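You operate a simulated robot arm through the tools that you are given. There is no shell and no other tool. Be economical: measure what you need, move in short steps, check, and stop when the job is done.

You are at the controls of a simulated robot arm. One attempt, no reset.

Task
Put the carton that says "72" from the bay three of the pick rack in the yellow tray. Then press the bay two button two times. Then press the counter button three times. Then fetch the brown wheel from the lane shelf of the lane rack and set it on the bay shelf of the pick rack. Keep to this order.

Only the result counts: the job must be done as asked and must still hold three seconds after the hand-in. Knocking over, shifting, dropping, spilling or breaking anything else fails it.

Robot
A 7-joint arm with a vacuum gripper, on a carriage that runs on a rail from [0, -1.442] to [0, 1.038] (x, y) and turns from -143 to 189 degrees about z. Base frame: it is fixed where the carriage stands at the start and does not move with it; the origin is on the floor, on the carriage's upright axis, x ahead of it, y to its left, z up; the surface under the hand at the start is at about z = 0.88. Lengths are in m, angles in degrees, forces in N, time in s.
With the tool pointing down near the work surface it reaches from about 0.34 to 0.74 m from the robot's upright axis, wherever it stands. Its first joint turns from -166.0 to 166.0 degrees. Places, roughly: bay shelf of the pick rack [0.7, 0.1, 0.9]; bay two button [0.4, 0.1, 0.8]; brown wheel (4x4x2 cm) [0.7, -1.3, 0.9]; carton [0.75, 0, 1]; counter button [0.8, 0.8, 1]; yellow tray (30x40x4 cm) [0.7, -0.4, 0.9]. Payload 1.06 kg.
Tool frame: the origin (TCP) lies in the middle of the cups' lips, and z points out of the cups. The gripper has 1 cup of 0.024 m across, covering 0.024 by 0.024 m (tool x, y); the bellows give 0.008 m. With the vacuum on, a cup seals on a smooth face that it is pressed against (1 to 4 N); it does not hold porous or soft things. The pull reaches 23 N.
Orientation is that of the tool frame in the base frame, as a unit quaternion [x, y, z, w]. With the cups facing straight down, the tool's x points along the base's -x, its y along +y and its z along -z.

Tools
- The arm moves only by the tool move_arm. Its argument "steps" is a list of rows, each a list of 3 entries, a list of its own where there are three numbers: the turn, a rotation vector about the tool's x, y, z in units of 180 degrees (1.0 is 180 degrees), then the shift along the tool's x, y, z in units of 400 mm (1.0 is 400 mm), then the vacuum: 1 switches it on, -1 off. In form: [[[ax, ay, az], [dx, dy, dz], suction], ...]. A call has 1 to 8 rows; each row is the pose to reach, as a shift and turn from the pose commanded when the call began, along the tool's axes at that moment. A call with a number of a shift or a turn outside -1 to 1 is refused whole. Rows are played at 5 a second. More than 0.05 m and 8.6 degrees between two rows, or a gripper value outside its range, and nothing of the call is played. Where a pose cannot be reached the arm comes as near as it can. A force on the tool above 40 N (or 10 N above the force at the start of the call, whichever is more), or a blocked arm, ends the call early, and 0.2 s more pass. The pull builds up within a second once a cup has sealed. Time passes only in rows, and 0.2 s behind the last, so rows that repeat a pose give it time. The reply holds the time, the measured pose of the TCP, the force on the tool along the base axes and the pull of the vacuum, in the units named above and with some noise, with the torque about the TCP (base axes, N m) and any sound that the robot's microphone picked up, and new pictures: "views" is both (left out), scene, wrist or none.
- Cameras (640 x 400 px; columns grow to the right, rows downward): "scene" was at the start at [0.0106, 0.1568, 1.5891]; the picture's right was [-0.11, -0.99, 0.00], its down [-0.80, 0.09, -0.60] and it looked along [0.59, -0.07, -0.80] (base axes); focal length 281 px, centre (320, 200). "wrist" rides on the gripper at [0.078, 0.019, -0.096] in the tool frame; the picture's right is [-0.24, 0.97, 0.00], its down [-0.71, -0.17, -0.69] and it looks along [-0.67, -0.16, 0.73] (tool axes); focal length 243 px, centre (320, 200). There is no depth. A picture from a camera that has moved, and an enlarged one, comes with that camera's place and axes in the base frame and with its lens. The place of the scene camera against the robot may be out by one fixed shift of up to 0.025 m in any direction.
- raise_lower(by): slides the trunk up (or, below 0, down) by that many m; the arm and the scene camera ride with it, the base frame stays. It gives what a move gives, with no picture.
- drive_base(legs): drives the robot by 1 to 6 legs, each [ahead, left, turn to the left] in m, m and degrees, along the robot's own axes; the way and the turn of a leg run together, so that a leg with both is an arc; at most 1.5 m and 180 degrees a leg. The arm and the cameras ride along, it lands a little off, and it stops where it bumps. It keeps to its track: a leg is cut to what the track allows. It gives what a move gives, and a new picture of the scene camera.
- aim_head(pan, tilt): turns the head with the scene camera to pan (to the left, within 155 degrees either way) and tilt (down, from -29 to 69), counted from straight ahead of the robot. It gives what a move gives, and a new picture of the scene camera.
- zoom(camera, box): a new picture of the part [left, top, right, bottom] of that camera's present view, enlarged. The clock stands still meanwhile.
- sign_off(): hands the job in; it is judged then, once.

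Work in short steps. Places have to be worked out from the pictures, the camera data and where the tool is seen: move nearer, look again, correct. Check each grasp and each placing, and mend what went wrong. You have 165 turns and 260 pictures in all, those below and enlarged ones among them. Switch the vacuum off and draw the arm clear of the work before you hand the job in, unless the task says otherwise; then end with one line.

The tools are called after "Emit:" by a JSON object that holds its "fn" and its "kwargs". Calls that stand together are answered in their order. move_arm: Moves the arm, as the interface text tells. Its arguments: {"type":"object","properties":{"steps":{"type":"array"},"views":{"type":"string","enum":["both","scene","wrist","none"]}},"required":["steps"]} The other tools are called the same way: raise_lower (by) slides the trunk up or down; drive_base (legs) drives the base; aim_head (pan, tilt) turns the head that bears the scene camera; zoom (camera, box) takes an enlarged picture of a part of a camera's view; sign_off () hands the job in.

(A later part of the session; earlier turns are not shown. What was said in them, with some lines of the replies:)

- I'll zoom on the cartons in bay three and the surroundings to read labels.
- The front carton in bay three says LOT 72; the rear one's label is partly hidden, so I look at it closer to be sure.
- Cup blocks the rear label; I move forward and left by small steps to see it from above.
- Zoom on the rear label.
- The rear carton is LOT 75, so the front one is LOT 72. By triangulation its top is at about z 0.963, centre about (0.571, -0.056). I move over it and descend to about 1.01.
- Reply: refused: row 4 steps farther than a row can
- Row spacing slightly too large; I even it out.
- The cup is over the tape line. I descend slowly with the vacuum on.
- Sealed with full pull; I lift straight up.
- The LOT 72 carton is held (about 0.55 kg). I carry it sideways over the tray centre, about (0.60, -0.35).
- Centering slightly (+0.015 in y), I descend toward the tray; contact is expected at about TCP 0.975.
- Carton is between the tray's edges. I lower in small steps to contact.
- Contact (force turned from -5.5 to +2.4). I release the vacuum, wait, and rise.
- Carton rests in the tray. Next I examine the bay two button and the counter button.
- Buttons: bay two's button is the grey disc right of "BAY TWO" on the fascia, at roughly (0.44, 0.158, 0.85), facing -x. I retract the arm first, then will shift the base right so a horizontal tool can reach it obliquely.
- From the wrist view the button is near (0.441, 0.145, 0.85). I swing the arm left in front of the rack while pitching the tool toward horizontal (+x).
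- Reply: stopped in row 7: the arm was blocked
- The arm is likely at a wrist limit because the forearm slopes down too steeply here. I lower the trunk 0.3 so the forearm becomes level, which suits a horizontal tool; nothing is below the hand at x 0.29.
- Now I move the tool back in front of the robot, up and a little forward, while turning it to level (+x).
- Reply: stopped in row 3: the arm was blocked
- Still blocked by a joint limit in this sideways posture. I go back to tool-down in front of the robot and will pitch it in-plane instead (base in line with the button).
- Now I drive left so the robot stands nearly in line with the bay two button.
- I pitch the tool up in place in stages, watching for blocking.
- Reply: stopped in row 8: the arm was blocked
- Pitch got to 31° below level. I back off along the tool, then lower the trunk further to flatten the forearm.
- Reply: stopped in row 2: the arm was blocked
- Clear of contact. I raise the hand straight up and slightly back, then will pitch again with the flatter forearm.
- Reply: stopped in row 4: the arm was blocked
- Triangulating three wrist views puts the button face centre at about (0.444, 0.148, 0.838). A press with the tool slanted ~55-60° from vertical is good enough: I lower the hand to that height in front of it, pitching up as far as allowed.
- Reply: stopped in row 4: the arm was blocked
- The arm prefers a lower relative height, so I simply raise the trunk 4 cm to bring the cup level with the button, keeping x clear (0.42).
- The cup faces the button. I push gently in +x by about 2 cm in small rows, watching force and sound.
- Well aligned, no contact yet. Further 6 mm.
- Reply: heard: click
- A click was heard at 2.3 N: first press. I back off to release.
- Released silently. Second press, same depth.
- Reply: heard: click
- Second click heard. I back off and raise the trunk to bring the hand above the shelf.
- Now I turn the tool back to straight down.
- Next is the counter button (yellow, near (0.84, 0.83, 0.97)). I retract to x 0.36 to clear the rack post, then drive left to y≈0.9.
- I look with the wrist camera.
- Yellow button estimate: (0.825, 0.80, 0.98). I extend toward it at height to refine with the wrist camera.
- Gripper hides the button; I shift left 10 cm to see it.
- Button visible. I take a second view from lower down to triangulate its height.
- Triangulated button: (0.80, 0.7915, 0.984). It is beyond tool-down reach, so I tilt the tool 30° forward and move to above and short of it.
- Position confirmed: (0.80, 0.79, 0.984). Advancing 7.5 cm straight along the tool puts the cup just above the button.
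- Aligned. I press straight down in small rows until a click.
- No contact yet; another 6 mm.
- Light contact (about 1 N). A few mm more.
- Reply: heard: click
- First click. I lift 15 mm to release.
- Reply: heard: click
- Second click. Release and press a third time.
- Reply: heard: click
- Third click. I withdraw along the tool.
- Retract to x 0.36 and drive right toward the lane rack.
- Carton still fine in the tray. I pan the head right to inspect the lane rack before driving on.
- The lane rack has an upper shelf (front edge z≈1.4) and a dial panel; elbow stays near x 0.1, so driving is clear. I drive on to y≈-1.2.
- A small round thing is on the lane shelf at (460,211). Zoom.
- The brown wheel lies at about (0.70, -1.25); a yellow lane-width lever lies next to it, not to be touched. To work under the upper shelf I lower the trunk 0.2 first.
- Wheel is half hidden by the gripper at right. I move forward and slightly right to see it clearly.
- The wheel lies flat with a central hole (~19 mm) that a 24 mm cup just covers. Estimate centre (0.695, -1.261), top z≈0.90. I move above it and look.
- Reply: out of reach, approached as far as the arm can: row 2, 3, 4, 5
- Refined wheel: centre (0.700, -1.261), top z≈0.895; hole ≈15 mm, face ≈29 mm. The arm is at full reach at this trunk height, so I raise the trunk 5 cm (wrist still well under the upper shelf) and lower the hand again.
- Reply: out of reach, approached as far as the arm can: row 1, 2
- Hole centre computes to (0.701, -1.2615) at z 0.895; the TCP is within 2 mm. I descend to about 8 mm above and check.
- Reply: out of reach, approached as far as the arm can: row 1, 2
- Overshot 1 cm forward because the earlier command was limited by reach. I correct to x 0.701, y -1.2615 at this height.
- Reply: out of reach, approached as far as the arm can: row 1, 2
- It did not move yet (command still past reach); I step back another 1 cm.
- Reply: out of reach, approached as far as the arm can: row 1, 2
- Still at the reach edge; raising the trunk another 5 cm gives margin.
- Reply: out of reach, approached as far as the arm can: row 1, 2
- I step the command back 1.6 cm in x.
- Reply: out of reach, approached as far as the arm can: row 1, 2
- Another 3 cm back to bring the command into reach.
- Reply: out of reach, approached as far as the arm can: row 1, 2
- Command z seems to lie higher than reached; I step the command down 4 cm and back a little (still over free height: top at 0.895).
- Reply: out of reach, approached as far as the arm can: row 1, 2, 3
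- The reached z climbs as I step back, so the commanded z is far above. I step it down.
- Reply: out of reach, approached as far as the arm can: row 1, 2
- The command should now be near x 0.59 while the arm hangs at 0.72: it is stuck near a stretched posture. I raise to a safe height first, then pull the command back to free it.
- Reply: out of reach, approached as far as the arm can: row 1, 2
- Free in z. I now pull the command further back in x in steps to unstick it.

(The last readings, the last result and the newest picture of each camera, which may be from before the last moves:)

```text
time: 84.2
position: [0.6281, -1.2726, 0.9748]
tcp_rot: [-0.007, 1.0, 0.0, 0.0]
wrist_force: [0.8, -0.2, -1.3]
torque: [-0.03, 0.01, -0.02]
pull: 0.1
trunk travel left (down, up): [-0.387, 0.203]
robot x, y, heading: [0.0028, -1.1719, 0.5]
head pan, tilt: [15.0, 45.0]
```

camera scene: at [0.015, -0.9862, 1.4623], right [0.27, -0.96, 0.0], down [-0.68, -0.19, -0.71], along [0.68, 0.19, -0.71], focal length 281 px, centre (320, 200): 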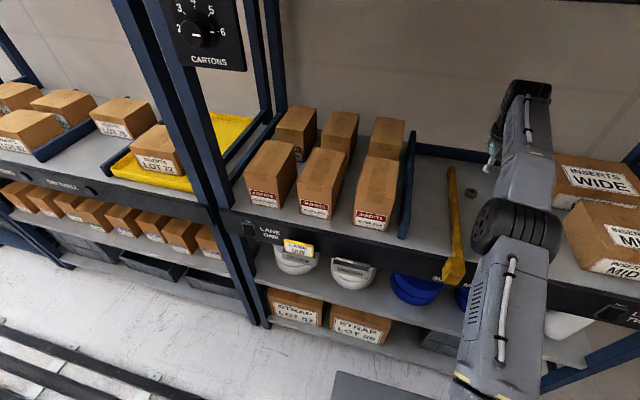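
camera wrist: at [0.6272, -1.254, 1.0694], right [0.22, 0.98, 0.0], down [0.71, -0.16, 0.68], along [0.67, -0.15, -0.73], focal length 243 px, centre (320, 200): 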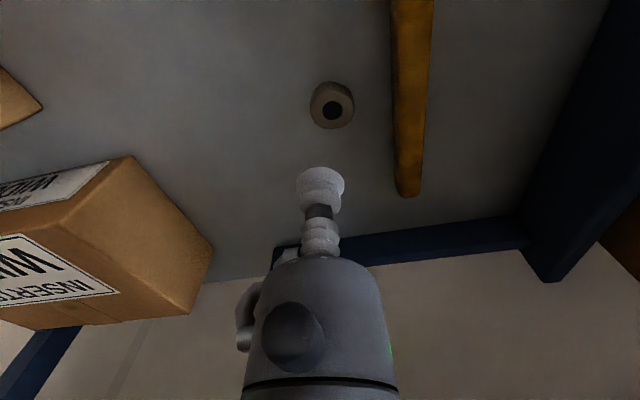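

It is free now at x 0.628. I lower a bit, raise the trunk 6 cm for more reach, then advance again.

Emit:
{"fn": "move_arm", "kwargs": {"steps": [[[0, 0, 0], [0, 0, 0.09], -1]], "views": "none"}}

Emit:
{"fn": "raise_lower", "kwargs": {"by": 0.06}}

Emit:
{"fn": "move_arm", "kwargs": {"steps": [[[0, 0, 0], [-0.06, 0.01, 0.04], -1], [[0, 0, 0], [-0.12, 0.02, 0.1], -1], [[0, 0, 0], [-0.18, 0.028, 0.13], -1]], "views": "wrist"}}

```text
time: 84.6
position: [0.6282, -1.2729, 0.9391]
tcp_rot: [-0.007, 1.0, 0.001, 0.0]
wrist_force: [-0.1, -0.3, 0.5]
torque: [0.0, -0.01, -0.02]
pull: 0.1
trunk travel left (down, up): [-0.387, 0.203]
robot x, y, heading: [-0.0019, -1.174, 0.4]
head pan, tilt: [15.0, 45.0]
```

```text
time: 85.6
position: [0.6273, -1.2724, 0.999]
tcp_rot: [-0.007, 1.0, -0.001, -0.002]
wrist_force: [-0.8, -0.2, -0.2]
torque: [-0.03, 0.01, -0.02]
pull: 0.0
trunk travel left (down, up): [-0.447, 0.143]
robot x, y, heading: [-0.0012, -1.1714, 0.3]
head pan, tilt: [15.0, 45.0]
```

```text
time: 86.4
position: [0.6982, -1.2593, 0.9442]
tcp_rot: [-0.007, 1.0, 0.0, 0.0]
wrist_force: [-0.3, -0.9, -0.1]
torque: [-0.03, 0.02, 0.01]
pull: 0.0
trunk travel left (down, up): [-0.447, 0.143]
robot x, y, heading: [0.0008, -1.1699, 0.7]
head pan, tilt: [15.0, 45.0]
camera wrist: at [0.619, -1.2416, 1.0408], right [0.22, 0.97, 0.0], down [0.71, -0.16, 0.68], along [0.67, -0.15, -0.73], focal length 243 px, centre (320, 200)
```

wrist: 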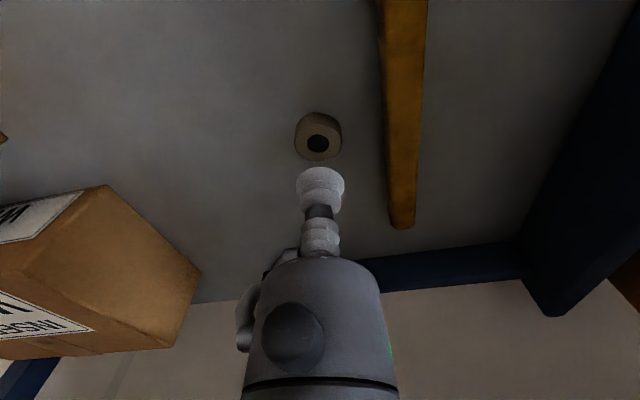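

Reach is fine now. I correct by (+3, -2) mm and descend to ~1 cm above.

Emit:
{"fn": "move_arm", "kwargs": {"steps": [[[0, 0, 0], [-0.008, -0.006, 0.05], -1], [[0, 0, 0], [-0.008, -0.006, 0.098], -1]], "views": "wrist"}}

Emit:
{"fn": "zoom", "kwargs": {"camera": "wrist", "box": [260, 120, 380, 220]}}

```text
time: 87.0
position: [0.7016, -1.2624, 0.908]
tcp_rot: [-0.007, 1.0, 0.0, -0.001]
wrist_force: [-0.6, -0.4, 0.0]
torque: [-0.01, 0.0, 0.02]
pull: 0.1
trunk travel left (down, up): [-0.447, 0.143]
robot x, y, heading: [-0.0004, -1.1742, 0.6]
head pan, tilt: [15.0, 45.0]
camera wrist: at [0.6225, -1.2453, 1.0039], right [0.22, 0.97, 0.0], down [0.71, -0.16, 0.68], along [0.67, -0.15, -0.73], focal length 243 px, centre (320, 200)
```

wrist: 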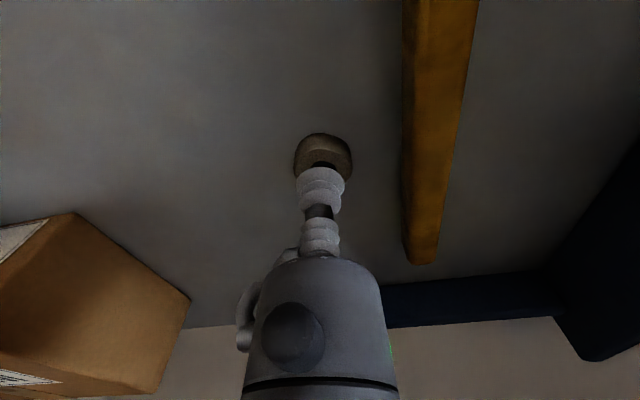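

```text
4.00 times, centred on (320, 170) of wrist
camera zoom: at [0.6225, -1.2453, 1.0039], right [0.22, 0.97, 0.0], down [0.71, -0.16, 0.68], along [0.67, -0.15, -0.73], focal length 970 px, centre (320, 320)
```

zoom: 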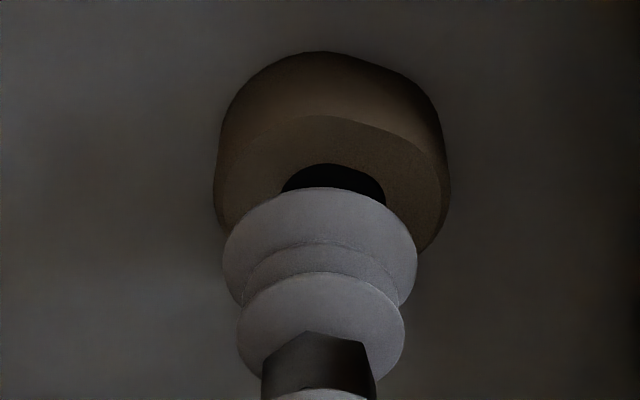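

Lateral offset about 1.5 mm (+y); I correct and descend gently with the vacuum on.

Emit:
{"fn": "move_arm", "kwargs": {"steps": [[[0, 0, 0], [0, 0.004, 0.02], 1], [[0, 0, 0], [0, 0.004, 0.03], 1], [[0, 0, 0], [0, 0.004, 0.038], 1], [[0, 0, 0], [0, 0.004, 0.042], 1], [[0, 0, 0], [0, 0.004, 0.042], 1], [[0, 0, 0], [0, 0.004, 0.042], 1]], "views": "wrist"}}

```text
time: 88.4
position: [0.7017, -1.2611, 0.8906]
tcp_rot: [-0.007, 1.0, -0.001, 0.0]
wrist_force: [5.6, -1.3, 17.7]
torque: [0.04, -0.07, -0.03]
pull: 22.7
trunk travel left (down, up): [-0.447, 0.143]
robot x, y, heading: [0.0009, -1.1753, 0.4]
head pan, tilt: [15.0, 45.0]
camera wrist: at [0.6214, -1.2435, 0.9874], right [0.22, 0.97, 0.0], down [0.71, -0.16, 0.69], along [0.67, -0.15, -0.73], focal length 243 px, centre (320, 200)
```

wrist: 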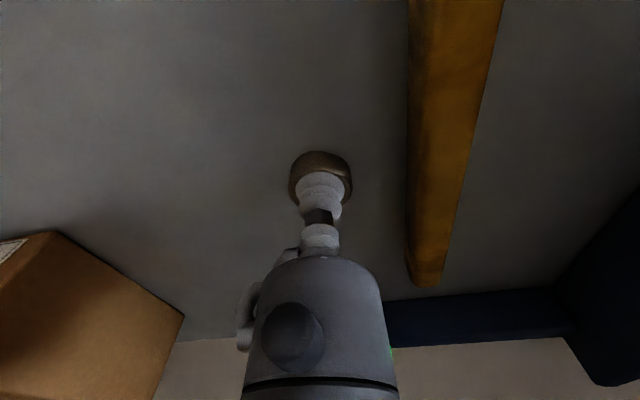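

Sealed: pull 22.7. I lift slowly 6 cm.

Emit:
{"fn": "move_arm", "kwargs": {"steps": [[[0, 0, 0], [0, 0, -0.02], 1], [[0, 0, 0], [0, 0, -0.06], 1], [[0, 0, 0], [0, 0, -0.11], 1], [[0, 0, 0], [0, 0, -0.18], 1]], "views": "wrist"}}

```text
time: 89.4
position: [0.7032, -1.261, 0.9631]
tcp_rot: [-0.008, 1.0, -0.001, -0.002]
wrist_force: [0.0, -0.5, -0.7]
torque: [0.02, -0.01, 0.02]
pull: 23.1
trunk travel left (down, up): [-0.447, 0.143]
robot x, y, heading: [0.0013, -1.1694, 0.7]
head pan, tilt: [15.0, 45.0]
camera wrist: at [0.6233, -1.2429, 1.0591], right [0.22, 0.98, 0.0], down [0.71, -0.16, 0.68], along [0.67, -0.15, -0.73], focal length 243 px, centre (320, 200)
```

wrist: 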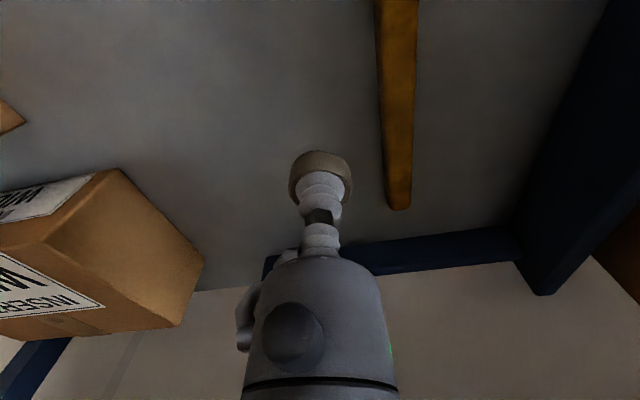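

Held (pull 23). I retract straight back out of the lane rack.

Emit:
{"fn": "move_arm", "kwargs": {"steps": [[[0, 0, 0], [0.11, 0, -0.03], 1], [[0, 0, 0], [0.22, 0, -0.06], 1], [[0, 0, 0], [0.33, 0, -0.08], 1], [[0, 0, 0], [0.44, 0, -0.1], 1], [[0, 0, 0], [0.55, 0, -0.12], 1], [[0, 0, 0], [0.66, 0, -0.14], 1], [[0, 0, 0], [0.77, 0, -0.16], 1], [[0, 0, 0], [0.84, 0, -0.2], 1]]}}

```text
time: 91.2
position: [0.3655, -1.2665, 1.0432]
tcp_rot: [-0.006, 1.0, 0.0, -0.001]
wrist_force: [0.1, -0.2, 0.2]
torque: [0.0, -0.01, 0.04]
pull: 22.5
trunk travel left (down, up): [-0.447, 0.143]
robot x, y, heading: [-0.0004, -1.1711, 0.4]
head pan, tilt: [15.0, 45.0]
camera scene: at [0.0142, -0.9862, 1.5224], right [0.27, -0.96, 0.0], down [-0.68, -0.19, -0.71], along [0.68, 0.19, -0.71], focal length 281 px, centre (320, 200)
camera wrist: at [0.2867, -1.2488, 1.1399], right [0.22, 0.97, 0.0], down [0.71, -0.16, 0.68], along [0.67, -0.15, -0.73], focal length 243 px, centre (320, 200)
```

scene: 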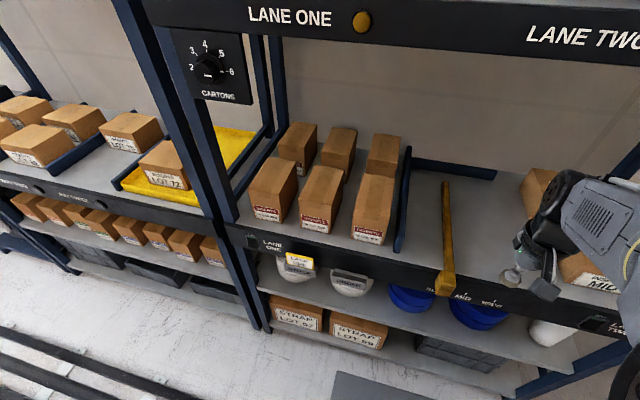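
wrist: 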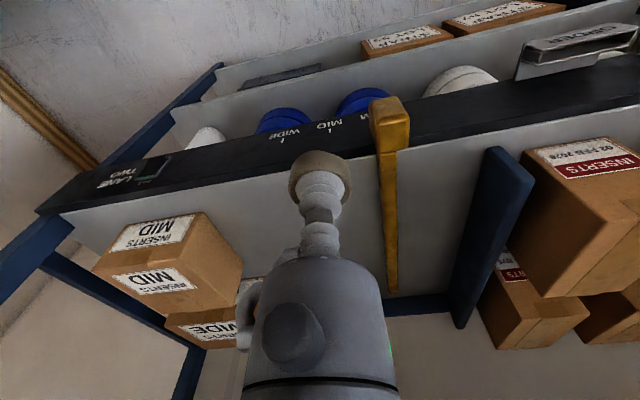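

Wheel held. I raise the hand to clear the lever handle and drive left to bay three.

Emit:
{"fn": "move_arm", "kwargs": {"steps": [[[0, 0, 0], [0, 0, -0.12], 1], [[0, 0, 0], [0, 0.05, -0.24], 1], [[0, 0, 0], [0, 0.1, -0.3], 1]], "views": "none"}}

Emit:
{"fn": "drive_base", "kwargs": {"legs": [[0, 1.14, 0]]}}

```text
refused: row 2 steps farther than a row can; nothing moved
```

```text
time: 97.1
position: [0.3682, -0.0881, 1.0433]
tcp_rot: [-0.013, 1.0, 0.0, -0.001]
wrist_force: [-0.1, -0.5, 0.3]
torque: [-0.02, 0.0, -0.01]
pull: 23.2
trunk travel left (down, up): [-0.447, 0.143]
robot x, y, heading: [-0.0019, 0.0014, 1.2]
head pan, tilt: [15.0, 45.0]
camera scene: at [0.0118, 0.1892, 1.5224], right [0.28, -0.96, 0.0], down [-0.68, -0.2, -0.71], along [0.68, 0.2, -0.71], focal length 281 px, centre (320, 200)
```

scene: 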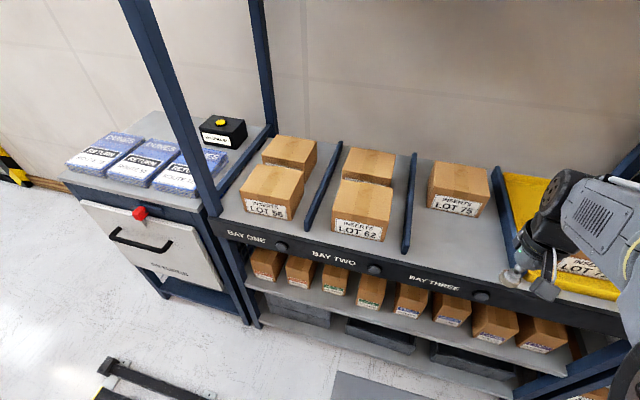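

The raise was refused but the drive passed without forces and the wheel is still held. I move over the free front part of bay three.

Emit:
{"fn": "move_arm", "kwargs": {"steps": [[[0, 0, 0], [-0.1, 0.03, 0], 1], [[0, 0, 0], [-0.2, 0.06, 0], 1], [[0, 0, 0], [-0.3, 0.09, 0], 1], [[0, 0, 0], [-0.4, 0.12, 0], 1]]}}

```text
time: 98.1
position: [0.5271, -0.0326, 1.0431]
tcp_rot: [-0.013, 1.0, 0.0, 0.0]
wrist_force: [-0.8, -0.4, 0.5]
torque: [-0.02, -0.01, -0.01]
pull: 23.6
trunk travel left (down, up): [-0.447, 0.143]
robot x, y, heading: [-0.0002, 0.0026, 1.2]
head pan, tilt: [15.0, 45.0]
camera scene: at [0.0116, 0.1892, 1.5224], right [0.28, -0.96, 0.0], down [-0.68, -0.2, -0.71], along [0.68, 0.2, -0.71], focal length 281 px, centre (320, 200)
camera wrist: at [0.4474, -0.0157, 1.139], right [0.21, 0.98, 0.0], down [0.71, -0.15, 0.68], along [0.67, -0.14, -0.73], focal length 243 px, centre (320, 200)
```

scene: 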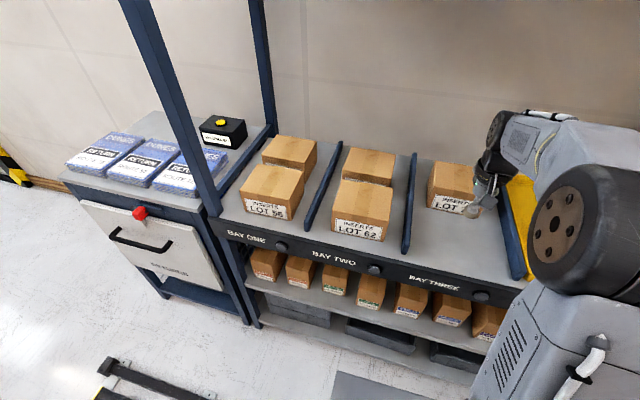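
wrist: 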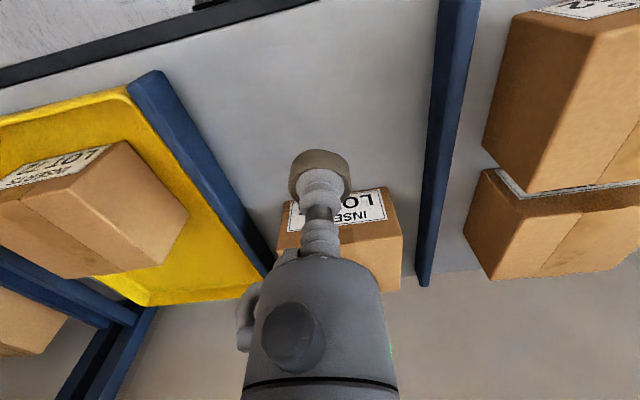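

Clear spot below. I descend to z≈0.91.

Emit:
{"fn": "move_arm", "kwargs": {"steps": [[[0, 0, 0], [-0.04, 0, 0.1], 1], [[0, 0, 0], [-0.045, 0, 0.2], 1], [[0, 0, 0], [-0.045, 0, 0.28], 1], [[0, 0, 0], [-0.045, 0, 0.33], 1]], "views": "wrist"}}

```text
time: 99.1
position: [0.5457, -0.0362, 0.9112]
tcp_rot: [-0.014, 1.0, 0.001, -0.001]
wrist_force: [-0.2, 0.4, 0.0]
torque: [0.0, -0.03, -0.01]
pull: 22.7
trunk travel left (down, up): [-0.447, 0.143]
robot x, y, heading: [0.0011, 0.0054, 1.6]
head pan, tilt: [15.0, 45.0]
camera wrist: at [0.4647, -0.0188, 1.0064], right [0.21, 0.98, 0.0], down [0.71, -0.15, 0.68], along [0.67, -0.14, -0.73], focal length 243 px, centre (320, 200)
```

wrist: 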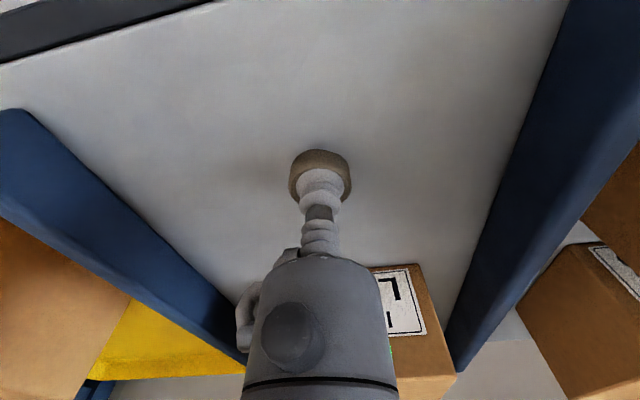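

Small steps down to contact.

Emit:
{"fn": "move_arm", "kwargs": {"steps": [[[0, 0, 0], [0, 0, 0.015], 1], [[0, 0, 0], [0, 0, 0.027], 1], [[0, 0, 0], [0, 0, 0.036], 1]], "views": "none"}}

```text
time: 99.9
position: [0.5446, -0.0336, 0.8956]
tcp_rot: [-0.013, 1.0, 0.0, -0.001]
wrist_force: [-0.3, 0.3, 0.7]
torque: [0.0, 0.02, -0.03]
pull: 22.3
trunk travel left (down, up): [-0.447, 0.143]
robot x, y, heading: [-0.0015, 0.0058, 1.3]
head pan, tilt: [15.0, 45.0]
```

Emit:
{"fn": "move_arm", "kwargs": {"steps": [[[0, 0, 0], [0, 0, 0.005], 1], [[0, 0, 0], [0, 0, 0.01], 1]], "views": "none"}}

```text
time: 100.5
position: [0.5446, -0.0332, 0.8939]
tcp_rot: [-0.013, 1.0, 0.0, 0.0]
wrist_force: [-0.2, 0.7, 11.4]
torque: [0.02, 0.05, -0.01]
pull: 22.7
trunk travel left (down, up): [-0.447, 0.143]
robot x, y, heading: [0.0008, 0.0017, 1.2]
head pan, tilt: [15.0, 45.0]
```

Firm contact (11 N). I release the vacuum, wait, and rise.

Emit:
{"fn": "move_arm", "kwargs": {"steps": [[[0, 0, 0], [0, 0, -0.005], -1], [[0, 0, 0], [0, 0, -0.005], -1], [[0, 0, 0], [0, 0, -0.005], -1], [[0, 0, 0], [0, 0, -0.005], -1], [[0, 0, 0], [0, 0, -0.03], -1], [[0, 0, 0], [0, 0, -0.1], -1], [[0, 0, 0], [0, 0, -0.2], -1], [[0, 0, 0], [0, 0, -0.3], -1]]}}

```text
time: 102.3
position: [0.5447, -0.0329, 1.0134]
tcp_rot: [-0.013, 1.0, 0.0, -0.002]
wrist_force: [0.0, -0.5, 0.6]
torque: [0.0, 0.02, -0.01]
pull: 0.1
trunk travel left (down, up): [-0.447, 0.143]
robot x, y, heading: [0.0038, 0.0014, 1.6]
head pan, tilt: [15.0, 45.0]
camera scene: at [0.0118, 0.1892, 1.5224], right [0.28, -0.96, 0.0], down [-0.68, -0.2, -0.71], along [0.68, 0.2, -0.71], focal length 281 px, centre (320, 200)
camera wrist: at [0.4648, -0.0161, 1.1089], right [0.21, 0.98, 0.0], down [0.71, -0.15, 0.68], along [0.67, -0.14, -0.73], focal length 243 px, centre (320, 200)
```

scene: 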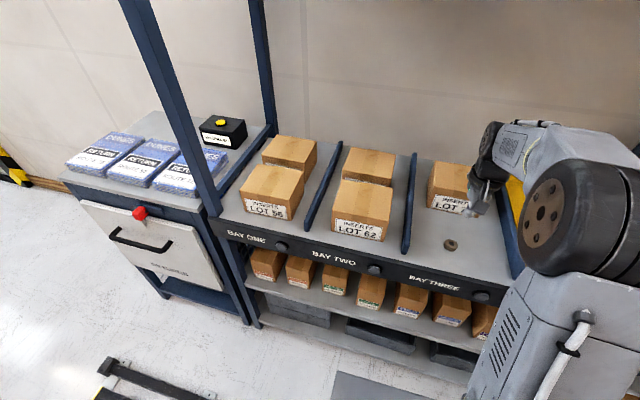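
wrist: 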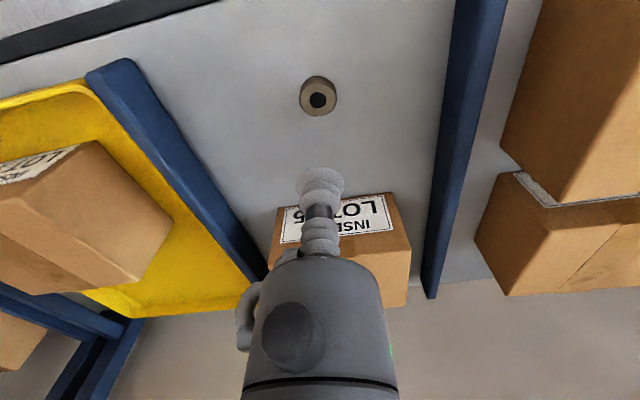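

The wheel rests flat on the bay shelf. I draw the arm clear and check the lane lever by turning the head.

Emit:
{"fn": "move_arm", "kwargs": {"steps": [[[0, 0, 0], [0.05, 0, -0.1], -1], [[0, 0, 0], [0.1, 0, -0.2], -1], [[0, 0, 0], [0.2, 0, -0.25], -1], [[0, 0, 0], [0.3, 0, -0.3], -1], [[0, 0, 0], [0.4, 0, -0.33], -1]], "views": "wrist"}}

Emit:
{"fn": "aim_head", "kwargs": {"pan": -50, "tilt": 30}}

```text
time: 103.5
position: [0.3847, -0.0368, 1.1442]
tcp_rot: [-0.013, 1.0, 0.0, 0.0]
wrist_force: [-0.2, -0.1, 0.0]
torque: [0.02, 0.03, -0.02]
pull: 0.0
trunk travel left (down, up): [-0.447, 0.143]
robot x, y, heading: [0.0001, 0.0014, 1.4]
head pan, tilt: [15.0, 45.0]
camera wrist: at [0.3044, -0.0195, 1.2404], right [0.21, 0.98, 0.0], down [0.71, -0.15, 0.68], along [0.67, -0.14, -0.73], focal length 243 px, centre (320, 200)
```

wrist: 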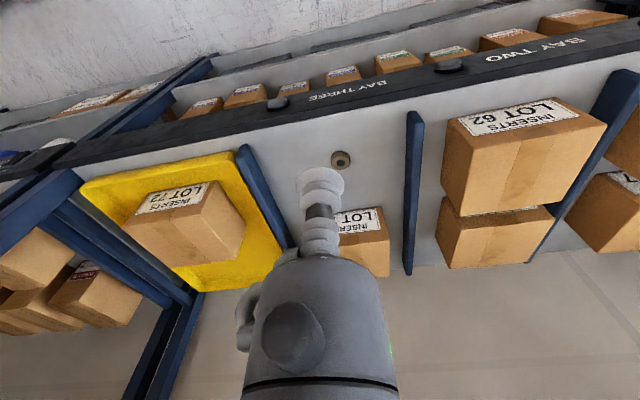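

```text
time: 104.9
position: [0.3848, -0.0364, 1.1442]
tcp_rot: [-0.013, 1.0, 0.0, -0.002]
wrist_force: [-0.5, 0.4, -0.3]
torque: [0.0, 0.0, -0.01]
pull: 0.1
trunk travel left (down, up): [-0.447, 0.143]
robot x, y, heading: [0.0019, -0.0005, 1.5]
head pan, tilt: [-50.0, 30.0]
camera scene: at [-0.0065, 0.0984, 1.545], right [-0.75, -0.66, 0.0], down [-0.33, 0.38, -0.87], along [0.57, -0.65, -0.5], focal length 281 px, centre (320, 200)
```

scene: 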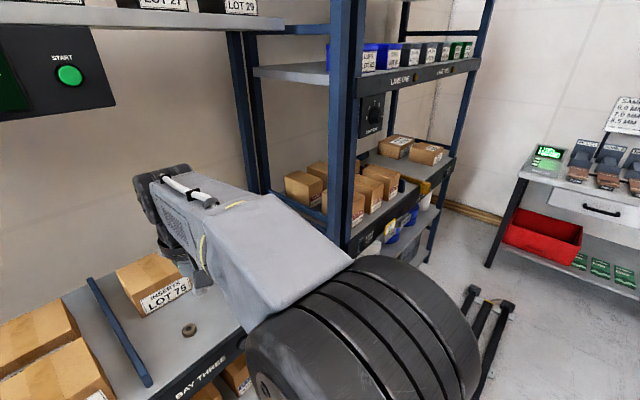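

I zoom on the lane rack to confirm the lever and cartons are undisturbed.

Emit:
{"fn": "zoom", "kwargs": {"camera": "scene", "box": [340, 110, 480, 250]}}

```text
2.86 times, centred on (410, 180) of scene
camera zoom: at [-0.0065, 0.0984, 1.545], right [-0.75, -0.66, 0.0], down [-0.33, 0.38, -0.87], along [0.57, -0.65, -0.5], focal length 804 px, centre (63, 257)
```

zoom: 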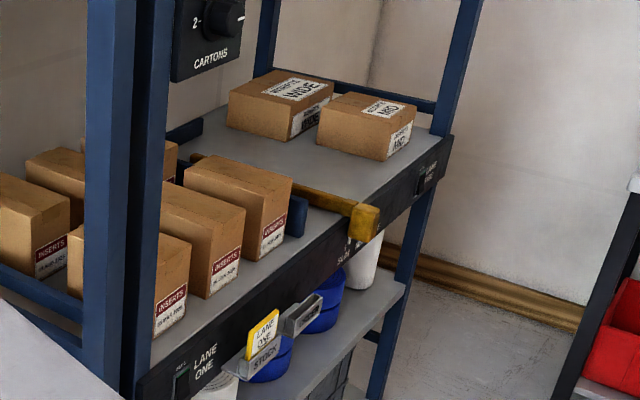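

Everything looks undisturbed: the lever is in place, the wheel is on the bay shelf, the LOT 72 carton is in the tray, and the arm is clear with the vacuum off. I hand in.

Emit:
{"fn": "sign_off", "kwargs": {}}

```text
The job is handed in.
```

I did all four steps in order and handed the job in: carton 72 is in the yellow tray, the bay two button clicked twice, the counter button clicked three times, and the brown wheel is on the bay shelf.
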